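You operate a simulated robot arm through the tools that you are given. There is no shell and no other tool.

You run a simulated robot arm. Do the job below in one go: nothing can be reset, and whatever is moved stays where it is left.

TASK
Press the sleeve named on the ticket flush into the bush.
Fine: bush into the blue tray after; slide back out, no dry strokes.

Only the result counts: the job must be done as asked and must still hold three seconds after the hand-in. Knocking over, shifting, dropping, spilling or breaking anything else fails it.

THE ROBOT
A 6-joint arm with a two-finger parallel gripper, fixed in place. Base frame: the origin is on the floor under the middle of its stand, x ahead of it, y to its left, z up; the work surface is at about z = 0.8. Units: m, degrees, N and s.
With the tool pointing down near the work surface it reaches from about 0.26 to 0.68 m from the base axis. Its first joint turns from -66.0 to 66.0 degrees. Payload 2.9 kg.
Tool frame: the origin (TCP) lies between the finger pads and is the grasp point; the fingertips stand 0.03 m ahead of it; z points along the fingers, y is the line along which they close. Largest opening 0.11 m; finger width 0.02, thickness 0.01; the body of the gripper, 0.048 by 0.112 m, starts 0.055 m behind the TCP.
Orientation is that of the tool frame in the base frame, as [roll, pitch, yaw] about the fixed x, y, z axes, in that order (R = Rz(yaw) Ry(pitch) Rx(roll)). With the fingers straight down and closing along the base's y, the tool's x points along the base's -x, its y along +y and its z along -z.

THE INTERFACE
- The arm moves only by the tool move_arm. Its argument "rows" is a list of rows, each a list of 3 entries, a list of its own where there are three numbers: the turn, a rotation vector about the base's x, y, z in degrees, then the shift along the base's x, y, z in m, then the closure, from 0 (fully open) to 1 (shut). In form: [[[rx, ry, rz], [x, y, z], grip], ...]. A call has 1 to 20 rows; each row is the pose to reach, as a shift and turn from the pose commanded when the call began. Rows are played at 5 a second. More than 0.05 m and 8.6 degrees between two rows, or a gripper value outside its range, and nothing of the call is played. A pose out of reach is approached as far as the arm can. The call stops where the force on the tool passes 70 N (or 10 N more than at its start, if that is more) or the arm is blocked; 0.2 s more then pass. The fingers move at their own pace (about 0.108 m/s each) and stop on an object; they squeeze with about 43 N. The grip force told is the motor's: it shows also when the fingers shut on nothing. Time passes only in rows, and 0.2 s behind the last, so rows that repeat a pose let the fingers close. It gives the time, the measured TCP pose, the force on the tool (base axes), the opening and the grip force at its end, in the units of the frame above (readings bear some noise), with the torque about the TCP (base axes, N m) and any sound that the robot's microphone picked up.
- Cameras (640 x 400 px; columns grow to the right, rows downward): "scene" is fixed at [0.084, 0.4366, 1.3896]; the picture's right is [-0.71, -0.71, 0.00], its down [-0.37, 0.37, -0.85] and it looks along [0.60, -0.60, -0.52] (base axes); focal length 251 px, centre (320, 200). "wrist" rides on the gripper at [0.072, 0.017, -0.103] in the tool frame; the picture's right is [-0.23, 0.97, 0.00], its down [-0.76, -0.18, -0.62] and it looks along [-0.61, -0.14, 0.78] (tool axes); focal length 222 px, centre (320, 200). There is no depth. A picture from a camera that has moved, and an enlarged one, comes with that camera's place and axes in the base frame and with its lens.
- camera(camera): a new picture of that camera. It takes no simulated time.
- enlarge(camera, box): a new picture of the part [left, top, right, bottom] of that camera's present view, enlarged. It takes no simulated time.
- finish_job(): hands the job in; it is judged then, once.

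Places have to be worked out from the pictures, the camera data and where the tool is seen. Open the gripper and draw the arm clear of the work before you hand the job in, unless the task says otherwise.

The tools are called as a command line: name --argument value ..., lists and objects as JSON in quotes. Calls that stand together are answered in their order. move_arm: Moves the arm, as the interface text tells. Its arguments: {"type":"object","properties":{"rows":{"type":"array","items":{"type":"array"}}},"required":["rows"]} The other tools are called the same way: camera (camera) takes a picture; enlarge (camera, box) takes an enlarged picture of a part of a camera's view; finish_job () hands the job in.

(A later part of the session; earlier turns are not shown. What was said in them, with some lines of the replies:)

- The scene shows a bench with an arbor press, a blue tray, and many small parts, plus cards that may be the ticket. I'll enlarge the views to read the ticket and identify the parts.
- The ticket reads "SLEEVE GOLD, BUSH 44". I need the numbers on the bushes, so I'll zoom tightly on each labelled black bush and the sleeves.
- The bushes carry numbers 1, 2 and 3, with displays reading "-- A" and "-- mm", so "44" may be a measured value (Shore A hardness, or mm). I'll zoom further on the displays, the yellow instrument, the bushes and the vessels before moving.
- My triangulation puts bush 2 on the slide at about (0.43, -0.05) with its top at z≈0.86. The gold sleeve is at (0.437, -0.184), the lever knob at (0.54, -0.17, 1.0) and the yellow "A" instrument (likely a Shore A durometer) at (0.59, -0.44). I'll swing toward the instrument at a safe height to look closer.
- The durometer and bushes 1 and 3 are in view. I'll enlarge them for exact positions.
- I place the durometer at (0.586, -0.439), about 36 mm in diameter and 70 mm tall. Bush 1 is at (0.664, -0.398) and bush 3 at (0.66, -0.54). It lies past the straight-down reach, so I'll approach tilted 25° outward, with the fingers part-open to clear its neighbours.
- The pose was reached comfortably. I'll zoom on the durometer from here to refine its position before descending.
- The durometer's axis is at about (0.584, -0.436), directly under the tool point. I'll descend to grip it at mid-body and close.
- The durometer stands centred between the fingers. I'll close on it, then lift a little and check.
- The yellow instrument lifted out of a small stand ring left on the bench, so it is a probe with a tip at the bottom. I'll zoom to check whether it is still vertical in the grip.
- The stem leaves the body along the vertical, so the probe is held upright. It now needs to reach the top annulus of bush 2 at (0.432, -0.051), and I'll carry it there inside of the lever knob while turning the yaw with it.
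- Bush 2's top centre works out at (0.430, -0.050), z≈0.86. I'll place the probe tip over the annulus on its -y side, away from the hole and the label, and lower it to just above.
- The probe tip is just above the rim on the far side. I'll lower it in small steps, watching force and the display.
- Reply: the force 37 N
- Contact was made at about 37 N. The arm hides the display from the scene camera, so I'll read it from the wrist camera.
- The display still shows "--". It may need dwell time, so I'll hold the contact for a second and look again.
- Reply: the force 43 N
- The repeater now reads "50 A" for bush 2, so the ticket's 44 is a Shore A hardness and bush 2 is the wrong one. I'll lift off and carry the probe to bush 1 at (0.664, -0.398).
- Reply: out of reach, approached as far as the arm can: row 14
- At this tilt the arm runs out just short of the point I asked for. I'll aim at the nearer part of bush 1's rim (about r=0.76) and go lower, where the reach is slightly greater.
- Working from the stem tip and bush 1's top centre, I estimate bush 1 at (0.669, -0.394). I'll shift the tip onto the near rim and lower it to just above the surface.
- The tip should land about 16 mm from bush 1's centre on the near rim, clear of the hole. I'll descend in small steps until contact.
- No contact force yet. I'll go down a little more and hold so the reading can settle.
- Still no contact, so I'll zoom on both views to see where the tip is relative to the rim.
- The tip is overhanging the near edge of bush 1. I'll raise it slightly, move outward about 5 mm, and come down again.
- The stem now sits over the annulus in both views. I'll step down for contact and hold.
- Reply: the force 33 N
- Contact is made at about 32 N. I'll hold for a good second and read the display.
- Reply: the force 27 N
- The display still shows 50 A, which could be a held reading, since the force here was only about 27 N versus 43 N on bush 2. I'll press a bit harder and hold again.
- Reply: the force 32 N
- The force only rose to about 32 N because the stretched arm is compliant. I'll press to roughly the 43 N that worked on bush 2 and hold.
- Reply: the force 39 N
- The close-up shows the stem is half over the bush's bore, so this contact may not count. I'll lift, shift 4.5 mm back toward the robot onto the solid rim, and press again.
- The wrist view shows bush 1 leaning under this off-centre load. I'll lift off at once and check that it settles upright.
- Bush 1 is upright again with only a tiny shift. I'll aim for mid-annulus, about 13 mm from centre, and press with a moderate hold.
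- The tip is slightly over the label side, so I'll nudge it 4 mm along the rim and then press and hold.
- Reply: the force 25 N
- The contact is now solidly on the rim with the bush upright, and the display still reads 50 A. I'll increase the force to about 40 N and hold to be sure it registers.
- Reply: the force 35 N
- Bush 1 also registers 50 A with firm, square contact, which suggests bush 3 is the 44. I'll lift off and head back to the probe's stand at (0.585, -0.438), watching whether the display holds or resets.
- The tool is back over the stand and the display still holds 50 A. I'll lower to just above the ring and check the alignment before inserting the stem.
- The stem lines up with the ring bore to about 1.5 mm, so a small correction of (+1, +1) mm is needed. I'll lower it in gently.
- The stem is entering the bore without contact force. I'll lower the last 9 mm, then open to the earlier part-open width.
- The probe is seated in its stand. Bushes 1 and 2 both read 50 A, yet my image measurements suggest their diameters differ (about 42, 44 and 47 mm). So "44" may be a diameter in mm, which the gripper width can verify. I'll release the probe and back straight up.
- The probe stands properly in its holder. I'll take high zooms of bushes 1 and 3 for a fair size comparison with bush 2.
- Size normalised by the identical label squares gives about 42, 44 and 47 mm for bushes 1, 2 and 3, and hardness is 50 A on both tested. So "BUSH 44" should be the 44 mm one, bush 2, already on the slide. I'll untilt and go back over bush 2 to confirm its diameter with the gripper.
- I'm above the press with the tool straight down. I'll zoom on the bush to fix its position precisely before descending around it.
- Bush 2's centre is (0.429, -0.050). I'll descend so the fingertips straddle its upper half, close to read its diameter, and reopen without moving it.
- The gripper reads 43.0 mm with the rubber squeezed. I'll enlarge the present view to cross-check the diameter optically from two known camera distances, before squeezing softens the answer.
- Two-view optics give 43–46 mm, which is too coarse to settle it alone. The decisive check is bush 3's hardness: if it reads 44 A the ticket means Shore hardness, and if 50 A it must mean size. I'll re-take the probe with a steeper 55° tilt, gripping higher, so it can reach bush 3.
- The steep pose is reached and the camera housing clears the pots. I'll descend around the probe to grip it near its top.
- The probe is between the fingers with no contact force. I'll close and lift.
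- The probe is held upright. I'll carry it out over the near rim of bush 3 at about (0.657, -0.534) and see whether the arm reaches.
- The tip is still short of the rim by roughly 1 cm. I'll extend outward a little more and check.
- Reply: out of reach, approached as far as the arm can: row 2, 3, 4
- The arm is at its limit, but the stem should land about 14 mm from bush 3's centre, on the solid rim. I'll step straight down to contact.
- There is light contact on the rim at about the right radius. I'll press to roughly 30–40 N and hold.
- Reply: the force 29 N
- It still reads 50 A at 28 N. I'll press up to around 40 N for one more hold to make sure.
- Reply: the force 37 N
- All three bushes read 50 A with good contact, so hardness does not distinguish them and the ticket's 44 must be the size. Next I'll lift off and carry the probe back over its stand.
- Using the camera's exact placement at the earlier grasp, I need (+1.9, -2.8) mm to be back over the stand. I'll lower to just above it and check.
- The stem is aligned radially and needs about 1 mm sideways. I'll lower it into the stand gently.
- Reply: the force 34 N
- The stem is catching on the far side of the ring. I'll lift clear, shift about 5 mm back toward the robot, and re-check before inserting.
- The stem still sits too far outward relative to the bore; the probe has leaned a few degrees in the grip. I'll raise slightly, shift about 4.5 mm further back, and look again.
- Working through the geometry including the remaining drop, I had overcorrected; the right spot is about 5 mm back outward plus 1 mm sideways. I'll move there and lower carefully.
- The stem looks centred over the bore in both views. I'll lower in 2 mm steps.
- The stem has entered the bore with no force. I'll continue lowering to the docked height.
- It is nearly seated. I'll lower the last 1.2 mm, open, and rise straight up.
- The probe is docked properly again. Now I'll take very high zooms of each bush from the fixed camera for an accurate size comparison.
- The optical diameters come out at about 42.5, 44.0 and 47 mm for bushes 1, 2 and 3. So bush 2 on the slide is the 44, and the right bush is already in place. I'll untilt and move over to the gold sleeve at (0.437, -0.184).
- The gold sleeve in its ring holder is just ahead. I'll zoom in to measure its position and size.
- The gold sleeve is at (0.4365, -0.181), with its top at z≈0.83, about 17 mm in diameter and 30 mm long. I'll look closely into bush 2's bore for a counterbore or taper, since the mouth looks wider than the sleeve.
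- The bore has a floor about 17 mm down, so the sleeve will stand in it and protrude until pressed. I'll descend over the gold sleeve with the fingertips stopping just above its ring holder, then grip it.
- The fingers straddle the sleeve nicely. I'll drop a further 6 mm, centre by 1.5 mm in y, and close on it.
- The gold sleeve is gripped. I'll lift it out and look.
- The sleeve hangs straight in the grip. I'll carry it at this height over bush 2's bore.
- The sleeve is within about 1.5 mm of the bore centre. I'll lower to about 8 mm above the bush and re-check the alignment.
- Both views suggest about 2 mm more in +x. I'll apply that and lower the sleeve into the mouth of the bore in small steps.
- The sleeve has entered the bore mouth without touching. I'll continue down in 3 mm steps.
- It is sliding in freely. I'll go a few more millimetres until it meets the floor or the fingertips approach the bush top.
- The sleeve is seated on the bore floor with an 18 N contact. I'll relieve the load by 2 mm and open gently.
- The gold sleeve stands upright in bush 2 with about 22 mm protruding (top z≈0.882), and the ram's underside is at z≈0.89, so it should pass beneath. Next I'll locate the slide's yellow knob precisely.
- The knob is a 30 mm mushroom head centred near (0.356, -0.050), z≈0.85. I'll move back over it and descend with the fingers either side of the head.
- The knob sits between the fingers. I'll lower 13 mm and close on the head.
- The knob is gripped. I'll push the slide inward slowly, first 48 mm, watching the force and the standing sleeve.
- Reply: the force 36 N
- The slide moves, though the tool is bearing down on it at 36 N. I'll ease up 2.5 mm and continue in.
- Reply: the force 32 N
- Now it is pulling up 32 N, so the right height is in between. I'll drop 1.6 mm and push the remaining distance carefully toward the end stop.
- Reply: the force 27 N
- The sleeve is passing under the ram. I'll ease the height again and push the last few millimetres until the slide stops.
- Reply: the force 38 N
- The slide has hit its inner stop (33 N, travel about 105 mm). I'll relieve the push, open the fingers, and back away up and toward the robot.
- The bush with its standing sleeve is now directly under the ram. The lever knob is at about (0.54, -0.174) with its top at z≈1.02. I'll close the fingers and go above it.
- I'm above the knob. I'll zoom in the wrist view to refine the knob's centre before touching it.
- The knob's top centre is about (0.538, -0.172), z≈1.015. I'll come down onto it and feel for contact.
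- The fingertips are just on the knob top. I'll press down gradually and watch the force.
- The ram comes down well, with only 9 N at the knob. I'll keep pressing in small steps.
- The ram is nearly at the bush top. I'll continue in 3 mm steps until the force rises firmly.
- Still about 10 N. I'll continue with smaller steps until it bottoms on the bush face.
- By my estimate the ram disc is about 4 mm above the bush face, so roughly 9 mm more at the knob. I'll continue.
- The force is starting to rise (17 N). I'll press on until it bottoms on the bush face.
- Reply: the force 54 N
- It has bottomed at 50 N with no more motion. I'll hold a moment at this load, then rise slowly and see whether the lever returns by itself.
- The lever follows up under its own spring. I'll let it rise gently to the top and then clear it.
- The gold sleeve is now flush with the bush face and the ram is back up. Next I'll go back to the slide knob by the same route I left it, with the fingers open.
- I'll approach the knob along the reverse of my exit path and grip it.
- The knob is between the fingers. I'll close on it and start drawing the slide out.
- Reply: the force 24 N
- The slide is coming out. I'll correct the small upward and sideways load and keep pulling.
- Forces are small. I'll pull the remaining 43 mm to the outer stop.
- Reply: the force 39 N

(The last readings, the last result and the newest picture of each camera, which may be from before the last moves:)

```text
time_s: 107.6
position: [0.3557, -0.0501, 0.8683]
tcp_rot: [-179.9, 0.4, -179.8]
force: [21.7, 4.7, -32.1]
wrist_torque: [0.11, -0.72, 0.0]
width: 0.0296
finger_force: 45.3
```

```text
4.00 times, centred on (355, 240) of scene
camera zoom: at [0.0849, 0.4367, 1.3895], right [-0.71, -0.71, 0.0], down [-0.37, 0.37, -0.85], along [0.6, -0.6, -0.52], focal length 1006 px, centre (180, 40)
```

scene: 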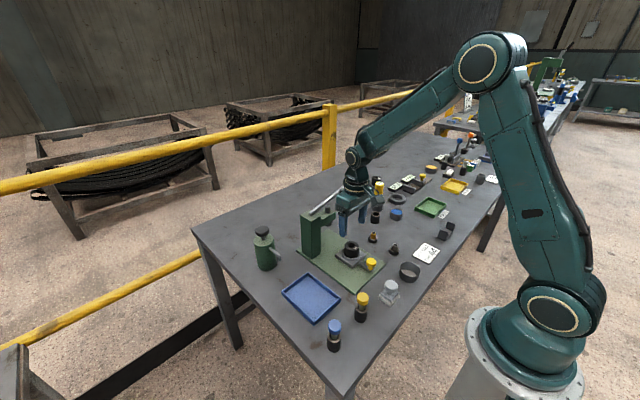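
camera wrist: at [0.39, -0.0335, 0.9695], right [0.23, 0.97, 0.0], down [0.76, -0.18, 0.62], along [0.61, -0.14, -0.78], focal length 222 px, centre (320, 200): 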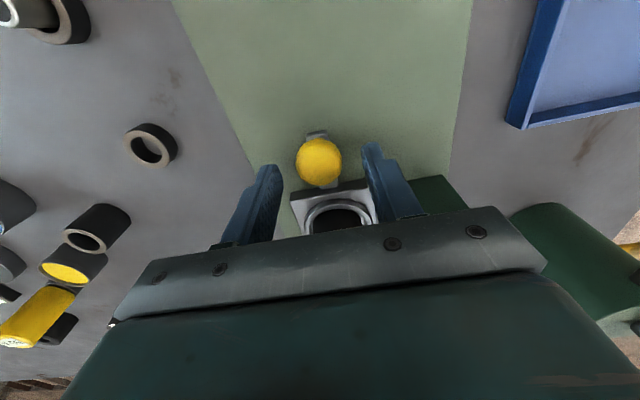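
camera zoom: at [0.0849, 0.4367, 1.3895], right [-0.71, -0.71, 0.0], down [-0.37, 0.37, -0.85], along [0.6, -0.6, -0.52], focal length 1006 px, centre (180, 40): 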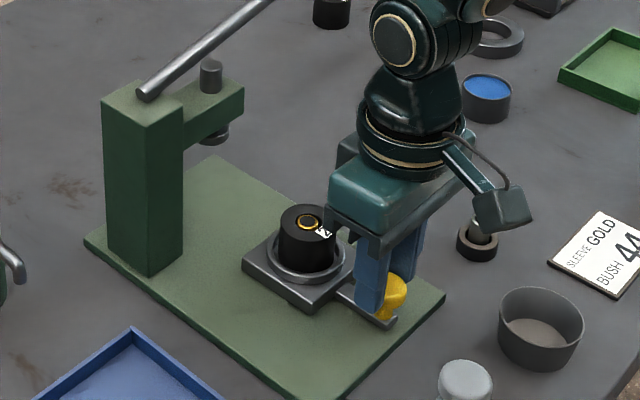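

The slide is fully out against its outer stop, back at its starting position. I'll relieve the load, open, and rise straight up.

move_arm --rows '[[[0, 0, 0], [0.0028, 0, -0.0015], 0.85], [[0, 0, 0], [0.0028, 0, -0.0015], 0.7], [[0, 0, 0], [0.0028, 0, -0.0015], 0.5], [[0, 0, 0], [0.0028, 0, -0.0015], 0.5], [[0, 0, 0], [0.0028, 0, 0.03], 0.4], [[0, 0, 0], [0.0028, 0, 0.07], 0.3], [[0, 0, 0], [0.0028, 0, 0.095], 0.3]]'

camera --camera "wrist"

enlarge --camera "scene" --box '[336, 230, 376, 270]'

enlarge --camera "scene" --box '[270, 230, 390, 340]'

```text
time_s: 109.2
position: [0.3562, -0.0498, 0.9635]
tcp_rot: [-179.8, 0.0, 179.9]
force: [-0.6, 0.3, -0.7]
wrist_torque: [0.01, 0.01, 0.0]
width: 0.0771
finger_force: 0.1
```

```text
taken
camera wrist: at [0.283, -0.033, 1.0653], right [0.23, 0.97, 0.0], down [0.76, -0.18, 0.62], along [0.61, -0.14, -0.78], focal length 222 px, centre (320, 200)
```

wrist: 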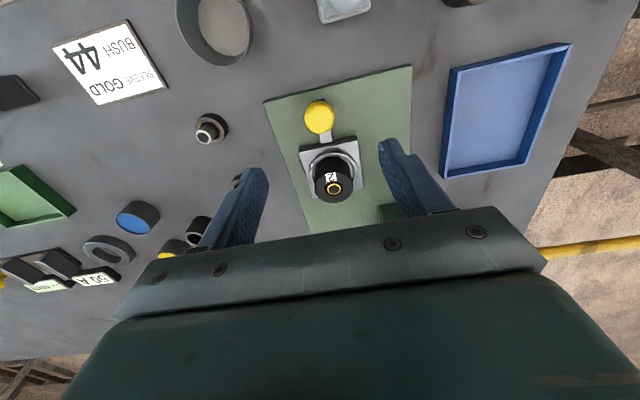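

```text
10.00 times, centred on (356, 250) of scene
camera zoom: at [0.084, 0.4366, 1.3896], right [-0.71, -0.71, 0.0], down [-0.37, 0.37, -0.85], along [0.6, -0.6, -0.52], focal length 2514 px, centre (-40, -300)
```

zoom: 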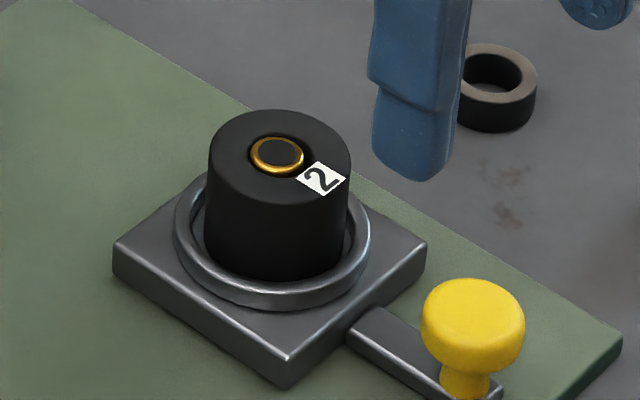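

```text
3.64 times, centred on (330, 285) of scene
camera zoom: at [0.084, 0.4366, 1.3896], right [-0.71, -0.71, 0.0], down [-0.37, 0.37, -0.85], along [0.6, -0.6, -0.52], focal length 914 px, centre (284, -109)
```

zoom: 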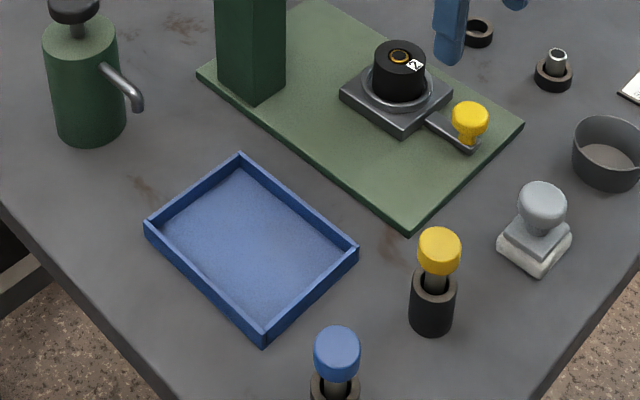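

I'll check closely that the sleeve is truly flush.

enlarge --camera "scene" --box '[342, 237, 362, 255]'

enlarge --camera "wrist" --box '[308, 160, 358, 210]'

```text
16.00 times, centred on (352, 246) of scene
camera zoom: at [0.084, 0.4366, 1.3896], right [-0.71, -0.71, 0.0], down [-0.37, 0.37, -0.85], along [0.6, -0.6, -0.52], focal length 4023 px, centre (-192, -536)
```

zoom: 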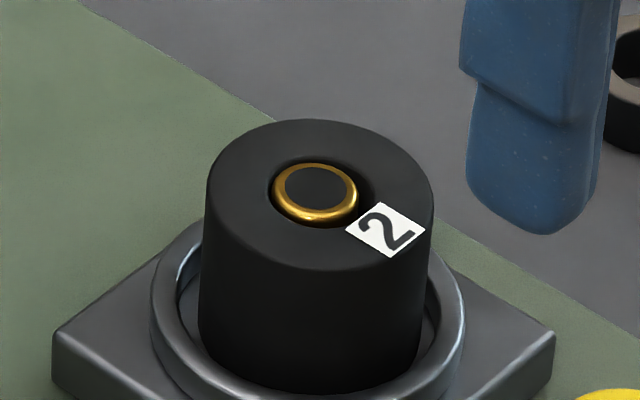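

```text
8.00 times, centred on (333, 185) of wrist
camera zoom: at [0.283, -0.033, 1.0653], right [0.23, 0.97, 0.0], down [0.76, -0.18, 0.62], along [0.61, -0.14, -0.78], focal length 1777 px, centre (216, 320)
```

zoom: 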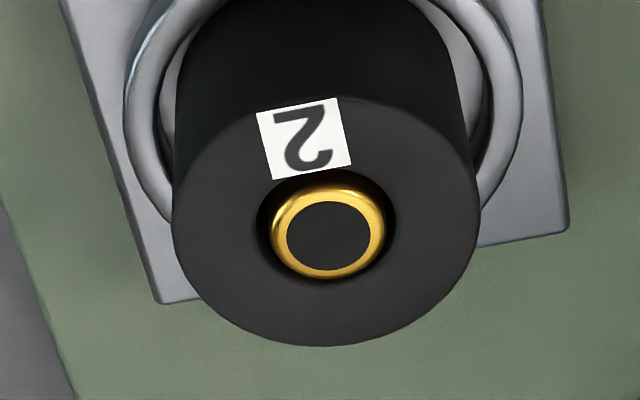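

The sleeve is flush to within measurement. Now I'll move over the bush and descend to grip it for lifting.

move_arm --rows '[[[0, 0, 0], [0.036, -0.0005, 0.0], 0.3], [[0, 0, 0], [0.0727, -0.0013, 0.0], 0.3], [[0, 0, 0], [0.0727, -0.0013, -0.04], 0.3], [[0, 0, 0], [0.0727, -0.0013, -0.08], 0.3], [[0, 0, 0], [0.0727, -0.0013, -0.0925], 0.3], [[0, 0, 0], [0.0727, -0.0013, -0.0925], 0.3]]'

camera --camera "wrist"

enlarge --camera "scene" --box '[325, 210, 385, 270]'

```text
time_s: 110.6
position: [0.4285, -0.0508, 0.8691]
tcp_rot: [-180.0, 0.1, -180.0]
force: [0.2, 0.4, 0.8]
wrist_torque: [0.02, -0.03, 0.0]
width: 0.0772
finger_force: 0.1
```

```text
taken
camera wrist: at [0.3559, -0.0345, 0.9715], right [0.23, 0.97, 0.0], down [0.76, -0.18, 0.62], along [0.61, -0.14, -0.78], focal length 222 px, centre (320, 200)
```

wrist: 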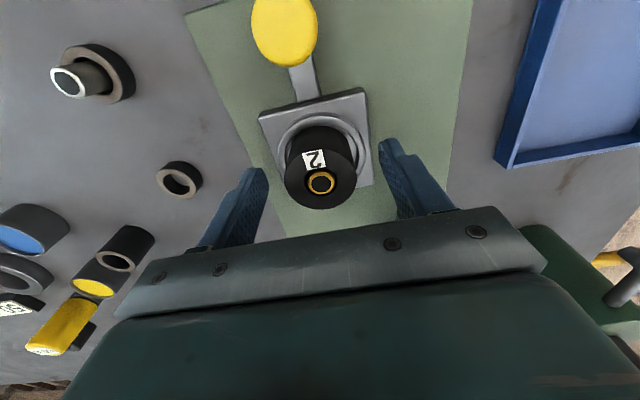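

```text
6.67 times, centred on (355, 240) of scene
camera zoom: at [0.084, 0.4366, 1.3896], right [-0.71, -0.71, 0.0], down [-0.37, 0.37, -0.85], along [0.6, -0.6, -0.52], focal length 1676 px, centre (87, -67)
```

zoom: 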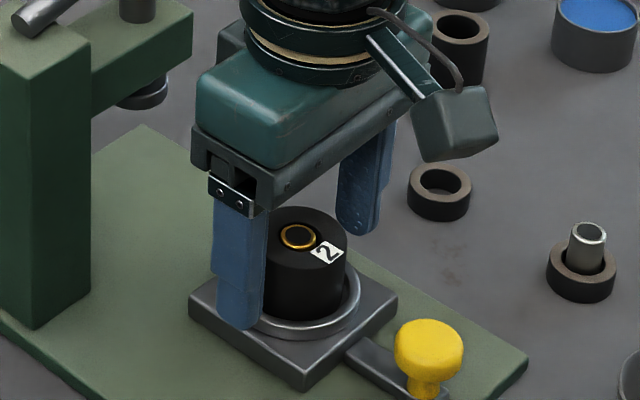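

The fingers straddle the bush above the seat ring. I'll close, then lift it slowly.

move_arm --rows '[[[0, 0, 0], [0, 0, 0], 0.5], [[0, 0, 0], [0, 0, 0], 0.7], [[0, 0, 0], [0, 0, 0], 0.7], [[0, 0, 0], [0, 0, 0.0], 0.7], [[0, 0, 0], [0, 0, 0.01], 0.7], [[0, 0, 0], [0, 0, 0.03], 0.7], [[0, 0, 0], [0, 0, 0.06], 0.7], [[0, 0, 0], [0, 0, 0.08], 0.7]]'

camera --camera "wrist"

enlarge --camera "scene" --box '[325, 190, 385, 270]'

```text
time_s: 112.4
position: [0.4272, -0.054, 0.95]
tcp_rot: [-179.9, 0.0, 180.0]
force: [0.2, -0.7, -0.4]
wrist_torque: [-0.01, 0.04, -0.03]
width: 0.0425
finger_force: 43.0
```

```text
taken
camera wrist: at [0.3542, -0.0373, 1.0521], right [0.23, 0.97, 0.0], down [0.76, -0.18, 0.62], along [0.61, -0.14, -0.78], focal length 222 px, centre (320, 200)
```

wrist: 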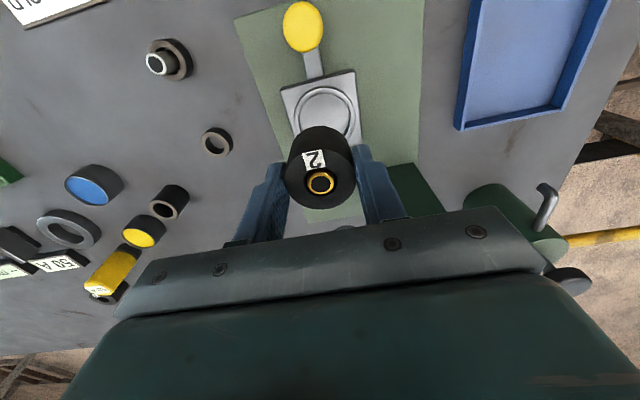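

```text
5.00 times, centred on (355, 230) of scene
camera zoom: at [0.084, 0.4366, 1.3896], right [-0.71, -0.71, 0.0], down [-0.37, 0.37, -0.85], along [0.6, -0.6, -0.52], focal length 1257 px, centre (145, 50)
```

zoom: 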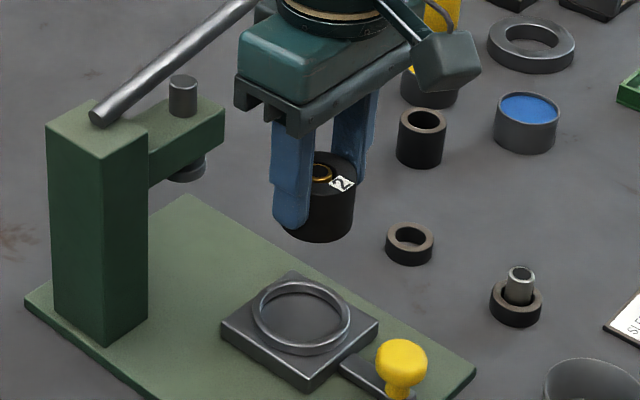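

The bush with its sleeve is out of the seat and the slide stayed out. I'll carry it across to above the blue tray.

move_arm --rows '[[[0, 0, 0], [-0.003, 0.04, 0.0], 0.7], [[0, 0, 0], [-0.006, 0.08, 0.0], 0.7], [[0, 0, 0], [-0.009, 0.12, 0.0], 0.7], [[0, 0, 0], [-0.012, 0.16, 0.0], 0.7], [[0, 0, 0], [-0.0137, 0.1943, 0.0], 0.7], [[0, 0, 0], [-0.0137, 0.1943, 0.0], 0.7]]'

camera --camera "wrist"

enlarge --camera "scene" --box '[260, 220, 380, 340]'

```text
time_s: 113.8
position: [0.4145, 0.1433, 0.9485]
tcp_rot: [-179.9, -0.1, -179.9]
force: [1.2, -0.4, -1.0]
wrist_torque: [-0.01, 0.01, 0.05]
width: 0.0428
finger_force: 42.6
```

```text
taken
camera wrist: at [0.3411, 0.1593, 1.0509], right [0.23, 0.97, 0.0], down [0.76, -0.18, 0.62], along [0.61, -0.14, -0.78], focal length 222 px, centre (320, 200)
```

wrist: 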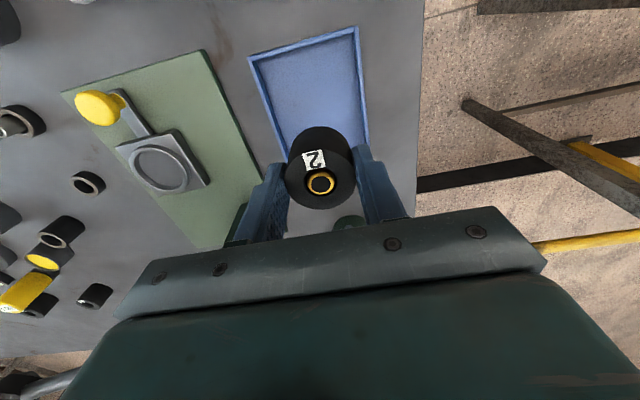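

```text
3.33 times, centred on (320, 280) of scene
camera zoom: at [0.084, 0.4366, 1.3896], right [-0.71, -0.71, 0.0], down [-0.37, 0.37, -0.85], along [0.6, -0.6, -0.52], focal length 838 px, centre (320, -67)
```

zoom: 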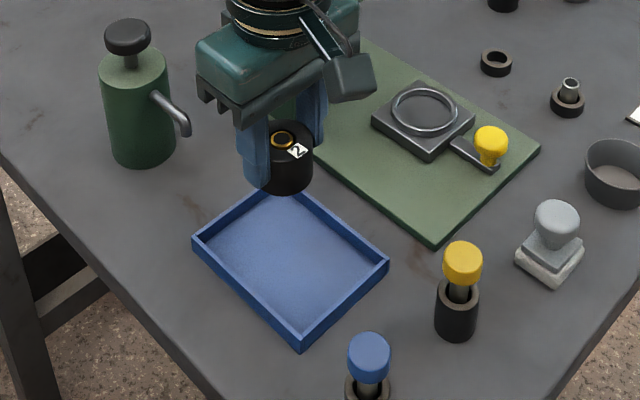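

The bush is over the tray's centre (tray spans x 0.351–0.478, y 0.093–0.189). I'll lower it to just above the tray floor.

move_arm --rows '[[[0, 0, 0], [0, -0.001, -0.03], 0.7], [[0, 0, 0], [0, -0.001, -0.06], 0.7], [[0, 0, 0], [0, -0.001, -0.08], 0.7], [[0, 0, 0], [0, -0.001, -0.088], 0.7], [[0, 0, 0], [0, -0.001, -0.088], 0.7]]'

camera --camera "wrist"

enlarge --camera "scene" --box '[270, 240, 360, 330]'

```text
time_s: 115.0
position: [0.4161, 0.1402, 0.8622]
tcp_rot: [-179.8, 0.1, 179.9]
force: [-0.7, -0.2, -1.7]
wrist_torque: [-0.03, 0.0, -0.02]
width: 0.0427
finger_force: 43.3
```

```text
taken
camera wrist: at [0.3431, 0.1572, 0.9644], right [0.23, 0.97, 0.0], down [0.76, -0.18, 0.62], along [0.61, -0.14, -0.78], focal length 222 px, centre (320, 200)
```

wrist: 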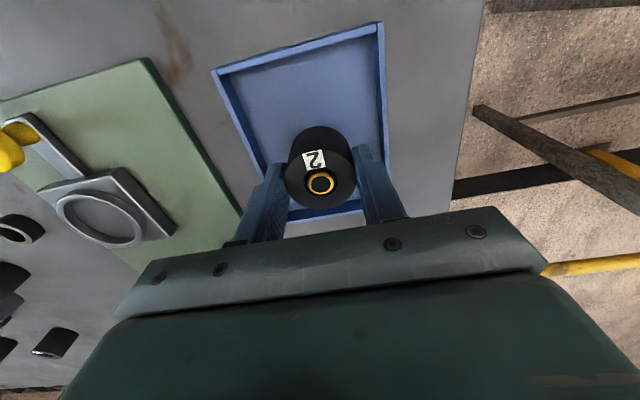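

```text
4.44 times, centred on (315, 285) of scene
camera zoom: at [0.084, 0.4366, 1.3896], right [-0.71, -0.71, 0.0], down [-0.37, 0.37, -0.85], along [0.6, -0.6, -0.52], focal length 1117 px, centre (342, -178)
```

zoom: 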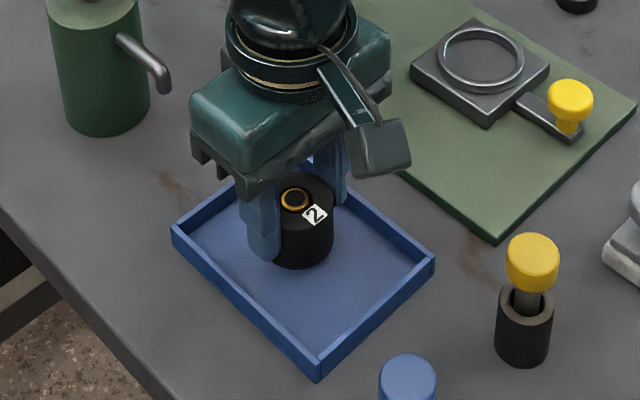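

The bush is inside the tray, a few millimetres above its floor. I'll lower until it touches.

move_arm --rows '[[[0, 0, 0], [0, 0, -0.003], 0.7], [[0, 0, 0], [0, 0, -0.006], 0.7]]'

enlarge --camera "scene" --box '[290, 260, 345, 315]'

```text
time_s: 115.6
position: [0.416, 0.1418, 0.8567]
tcp_rot: [-180.0, 0.0, -180.0]
force: [-0.5, 0.1, -1.6]
wrist_torque: [0.02, 0.0, -0.02]
width: 0.0428
finger_force: 43.0
```

```text
7.27 times, centred on (318, 288) of scene
camera zoom: at [0.084, 0.4366, 1.3896], right [-0.71, -0.71, 0.0], down [-0.37, 0.37, -0.85], along [0.6, -0.6, -0.52], focal length 1829 px, centre (338, -436)
```

zoom: 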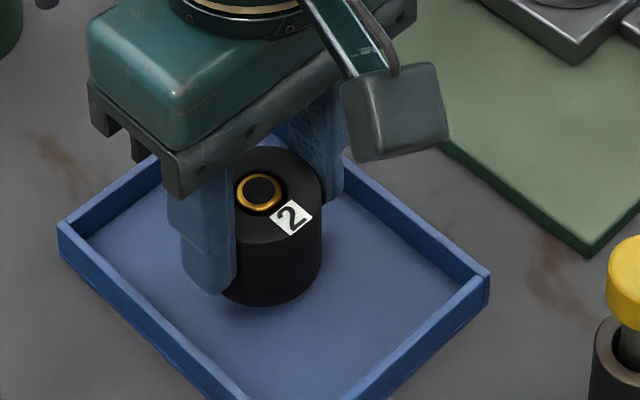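

move_arm --rows '[[[0, 0, 0], [0, 0, -0.002], 0.7], [[0, 0, 0], [0, 0, -0.004], 0.7]]'

enlarge --camera "scene" --box '[290, 260, 345, 315]'

```text
time_s: 116.2
position: [0.4158, 0.1428, 0.8521]
tcp_rot: [-180.0, 0.0, -180.0]
force: [0.5, 0.5, -1.1]
wrist_torque: [-0.01, 0.0, 0.0]
width: 0.0428
finger_force: 42.7
```

```text
7.27 times, centred on (318, 288) of scene
camera zoom: at [0.084, 0.4366, 1.3896], right [-0.71, -0.71, 0.0], down [-0.37, 0.37, -0.85], along [0.6, -0.6, -0.52], focal length 1829 px, centre (338, -436)
```

zoom: 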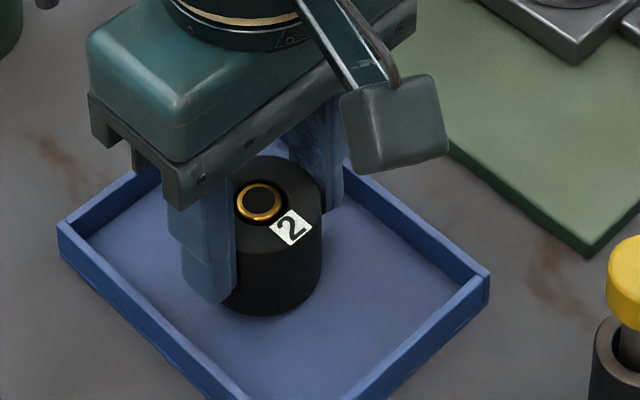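

There is no contact yet (force about -1 N). I'll go down a few more millimetres.

move_arm --rows '[[[0, 0, 0], [0, 0, -0.002], 0.7], [[0, 0, 0], [0, 0, -0.004], 0.7]]'

enlarge --camera "scene" --box '[290, 260, 345, 315]'

```text
time_s: 116.8
position: [0.415, 0.1431, 0.8481]
tcp_rot: [-179.9, 0.0, -180.0]
force: [0.2, 0.1, -0.5]
wrist_torque: [0.0, 0.03, -0.01]
width: 0.0428
finger_force: 43.0
```

```text
7.27 times, centred on (318, 288) of scene
camera zoom: at [0.084, 0.4366, 1.3896], right [-0.71, -0.71, 0.0], down [-0.37, 0.37, -0.85], along [0.6, -0.6, -0.52], focal length 1829 px, centre (338, -436)
```

zoom: 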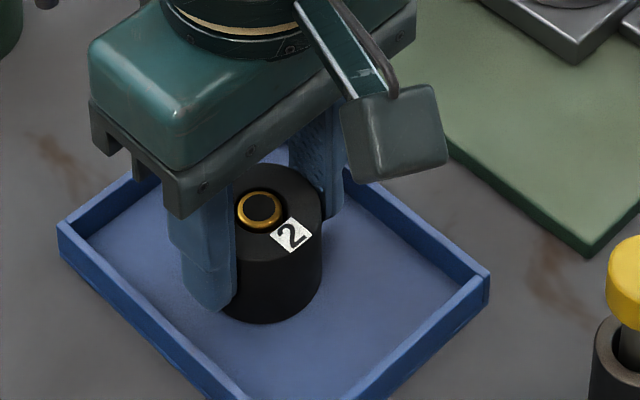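

The weight reading is fading, so it's at or near the floor. I'll take one more small step.

move_arm --rows '[[[0, 0, 0], [0, 0, -0.001], 0.7], [[0, 0, 0], [0, 0, -0.002], 0.7]]'

enlarge --camera "wrist" --box '[220, 20, 420, 240]'

```text
time_s: 117.4
position: [0.4157, 0.1432, 0.8472]
tcp_rot: [-180.0, 0.1, -179.9]
force: [-5.1, 1.8, 17.5]
wrist_torque: [0.14, 0.32, -0.02]
width: 0.043
finger_force: 43.4
```

```text
1.82 times, centred on (320, 130) of wrist
camera zoom: at [0.3424, 0.1585, 0.9498], right [0.23, 0.97, 0.0], down [0.76, -0.18, 0.62], along [0.61, -0.14, -0.78], focal length 404 px, centre (320, 327)
```

zoom: 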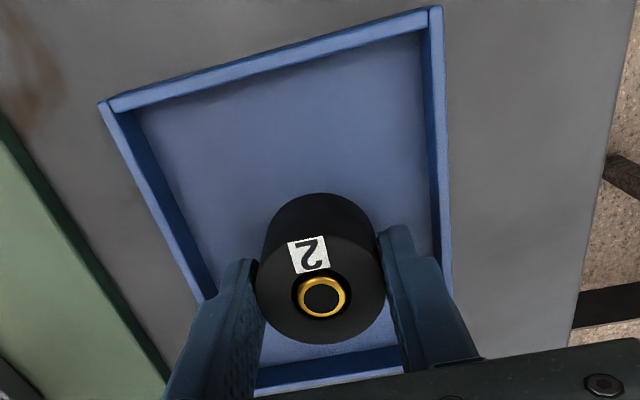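

It is seated on the tray floor. I'll relieve the load, open only a little so the fingers stay clear of the tray walls, and rise.

move_arm --rows '[[[0, 0, 0], [0, -0.0005, 0.0018], 0.7], [[0, 0, 0], [0, -0.0005, 0.0018], 0.58], [[0, 0, 0], [0, -0.0005, 0.0018], 0.53], [[0, 0, 0], [0, -0.0005, 0.0018], 0.53], [[0, 0, 0], [0, -0.0005, 0.015], 0.53], [[0, 0, 0], [0, -0.0005, 0.03], 0.53], [[0, 0, 0], [0, -0.0005, 0.06], 0.45], [[0, 0, 0], [0, -0.0005, 0.1], 0.4]]'

camera --camera "wrist"

camera --camera "scene"

enlarge --camera "scene" --box '[280, 260, 350, 330]'

```text
time_s: 119.2
position: [0.4164, 0.1423, 0.9462]
tcp_rot: [-179.9, 0.1, -180.0]
force: [-0.3, 0.0, -0.6]
wrist_torque: [0.02, 0.01, -0.02]
width: 0.0658
finger_force: 0.0
```

```text
taken
camera wrist: at [0.343, 0.1584, 1.0477], right [0.23, 0.97, 0.0], down [0.76, -0.18, 0.62], along [0.61, -0.14, -0.78], focal length 222 px, centre (320, 200)
```

wrist: 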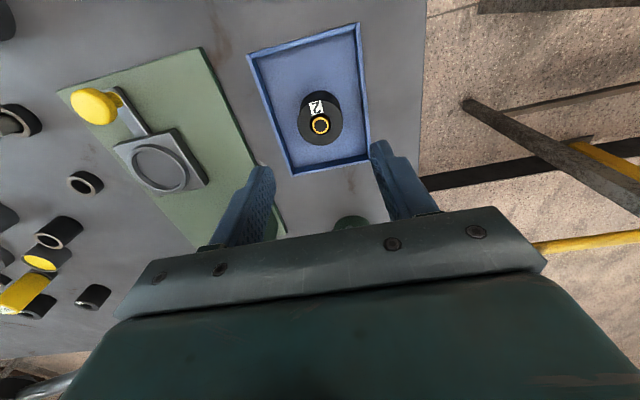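

```text
taken
```

scene: 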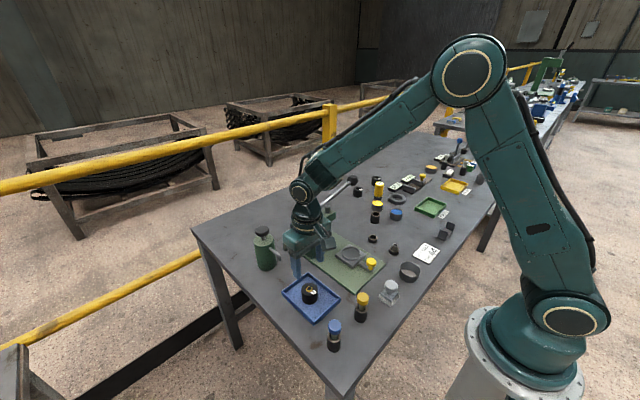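

```text
5.71 times, centred on (315, 295) of scene
camera zoom: at [0.084, 0.4366, 1.3896], right [-0.71, -0.71, 0.0], down [-0.37, 0.37, -0.85], along [0.6, -0.6, -0.52], focal length 1437 px, centre (349, -343)
```

zoom: 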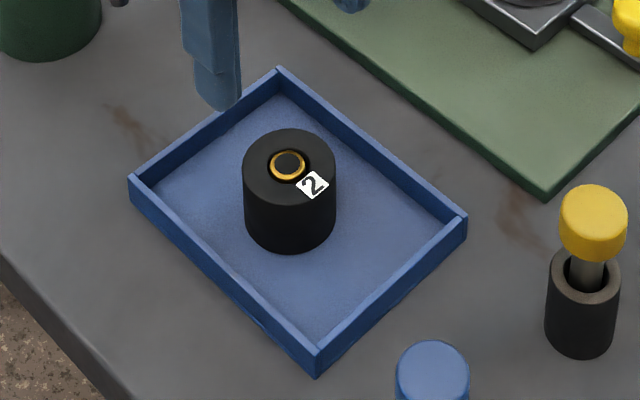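

The bush with the flush gold sleeve stands upright in the blue tray, the slide is out and the lever is up. I'll open the gripper fully and draw the arm up and back to a clear pose.

move_arm --rows '[[[0, 0, 0], [0, 0, 0.045], 0.2], [[0, 0, 0], [0, 0, 0.09], 0.0], [[0, 0, 0], [0, 0, 0.135], 0.0], [[0, 0, 0], [0, 0, 0.18], 0.0], [[0, 0, 0], [-0.01, 0, 0.225], 0.0], [[0, 0, 0], [-0.02, -0.01, 0.265], 0.0], [[0, 0, 0], [-0.03, -0.045, 0.29], 0.0], [[0, 0, 0], [-0.04, -0.09, 0.3], 0.0], [[0, 0, 0], [-0.05, -0.13, 0.31], 0.0], [[0, 0, 0], [-0.06, -0.17, 0.32], 0.0], [[0, 0, 0], [-0.065, -0.21, 0.33], 0.0], [[0, 0, 0], [-0.068, -0.25, 0.333], 0.0], [[0, 0, 0], [-0.068, -0.29, 0.333], 0.0], [[0, 0, 0], [-0.068, -0.314, 0.333], 0.0], [[0, 0, 0], [-0.068, -0.314, 0.333], 0.0]]'

camera --camera "scene"

enlarge --camera "scene" --box '[280, 190, 440, 340]'

enlarge --camera "scene" --box '[300, 280, 330, 305]'

camera --camera "wrist"

```text
time_s: 122.4
position: [0.3462, -0.1714, 1.2786]
tcp_rot: [-179.9, 0.1, -180.0]
force: [-0.3, -0.3, -0.3]
wrist_torque: [0.01, 0.03, -0.01]
width: 0.1099
finger_force: 0.0
```

```text
taken
```

scene: 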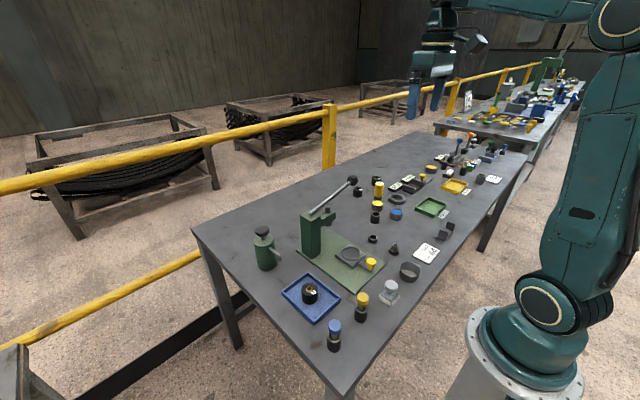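

```text
2.67 times, centred on (360, 265) of scene
camera zoom: at [0.084, 0.4366, 1.3896], right [-0.71, -0.71, 0.0], down [-0.37, 0.37, -0.85], along [0.6, -0.6, -0.52], focal length 670 px, centre (213, 27)
```

zoom: 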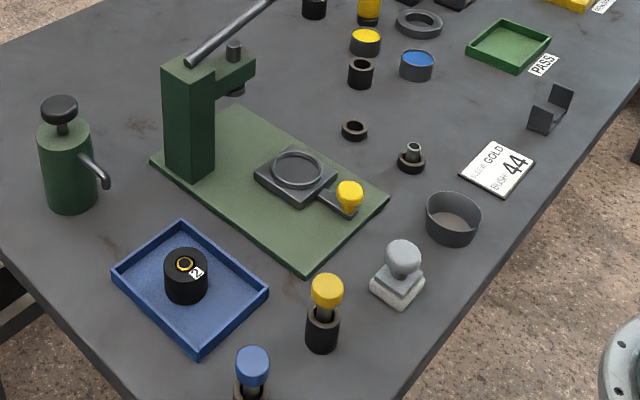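

```text
16.00 times, centred on (315, 292) of scene
camera zoom: at [0.084, 0.4366, 1.3896], right [-0.71, -0.71, 0.0], down [-0.37, 0.37, -0.85], along [0.6, -0.6, -0.52], focal length 4023 px, centre (400, -1280)
```

zoom: 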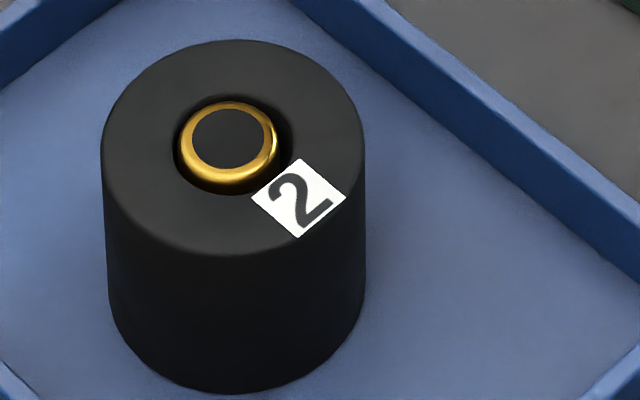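

```text
taken
camera wrist: at [0.273, -0.156, 1.3798], right [0.23, 0.97, 0.0], down [0.76, -0.18, 0.62], along [0.61, -0.14, -0.78], focal length 222 px, centre (320, 200)
```

wrist: 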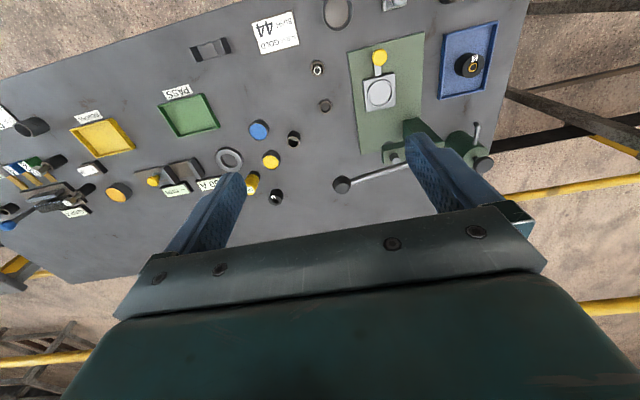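

Final check: bush 2 is upright in the blue tray with the gold sleeve flush, to within about 0.5 mm. The slide is fully out and the press got a single loaded stroke. The probe is back in its stand, and the arm is clear with the gripper open, so I'm handing in.

finish_job

```text
The job is handed in.
```

I pressed the gold sleeve flush into bush 2 and handed the job in. Bush 2 is in the blue tray, and the slide is back out. The press made one stroke, with the bush and sleeve under the ram. I have no result back from the hand-in yet.

- **Which bush is "44":** I read it as the 44 mm bush, but that is a judgement. The three bushes carry only the numbers 1, 2 and 3. All three read 50 A on the hardness probe, though the display may simply have held its first reading. In the camera pictures they measure about 42.5, 44 and 47 mm. The gripper read 43 mm on bush 2, and it under-reads by 1 to 2 mm on other parts. Bush 2 was already on the slide.
- **Flush:** in the last close-up the sleeve top is level with the bush face to within about 0.5 mm.
- **"No dry strokes":** I took this as no strokes on an empty press. I did not use the green pump bottle, so if you meant lubricated strokes, that was not done.
- **Things moved:** bush 1 ended up about 4 mm from where it started, after it leaned briefly under the probe. The probe is back in its stand.
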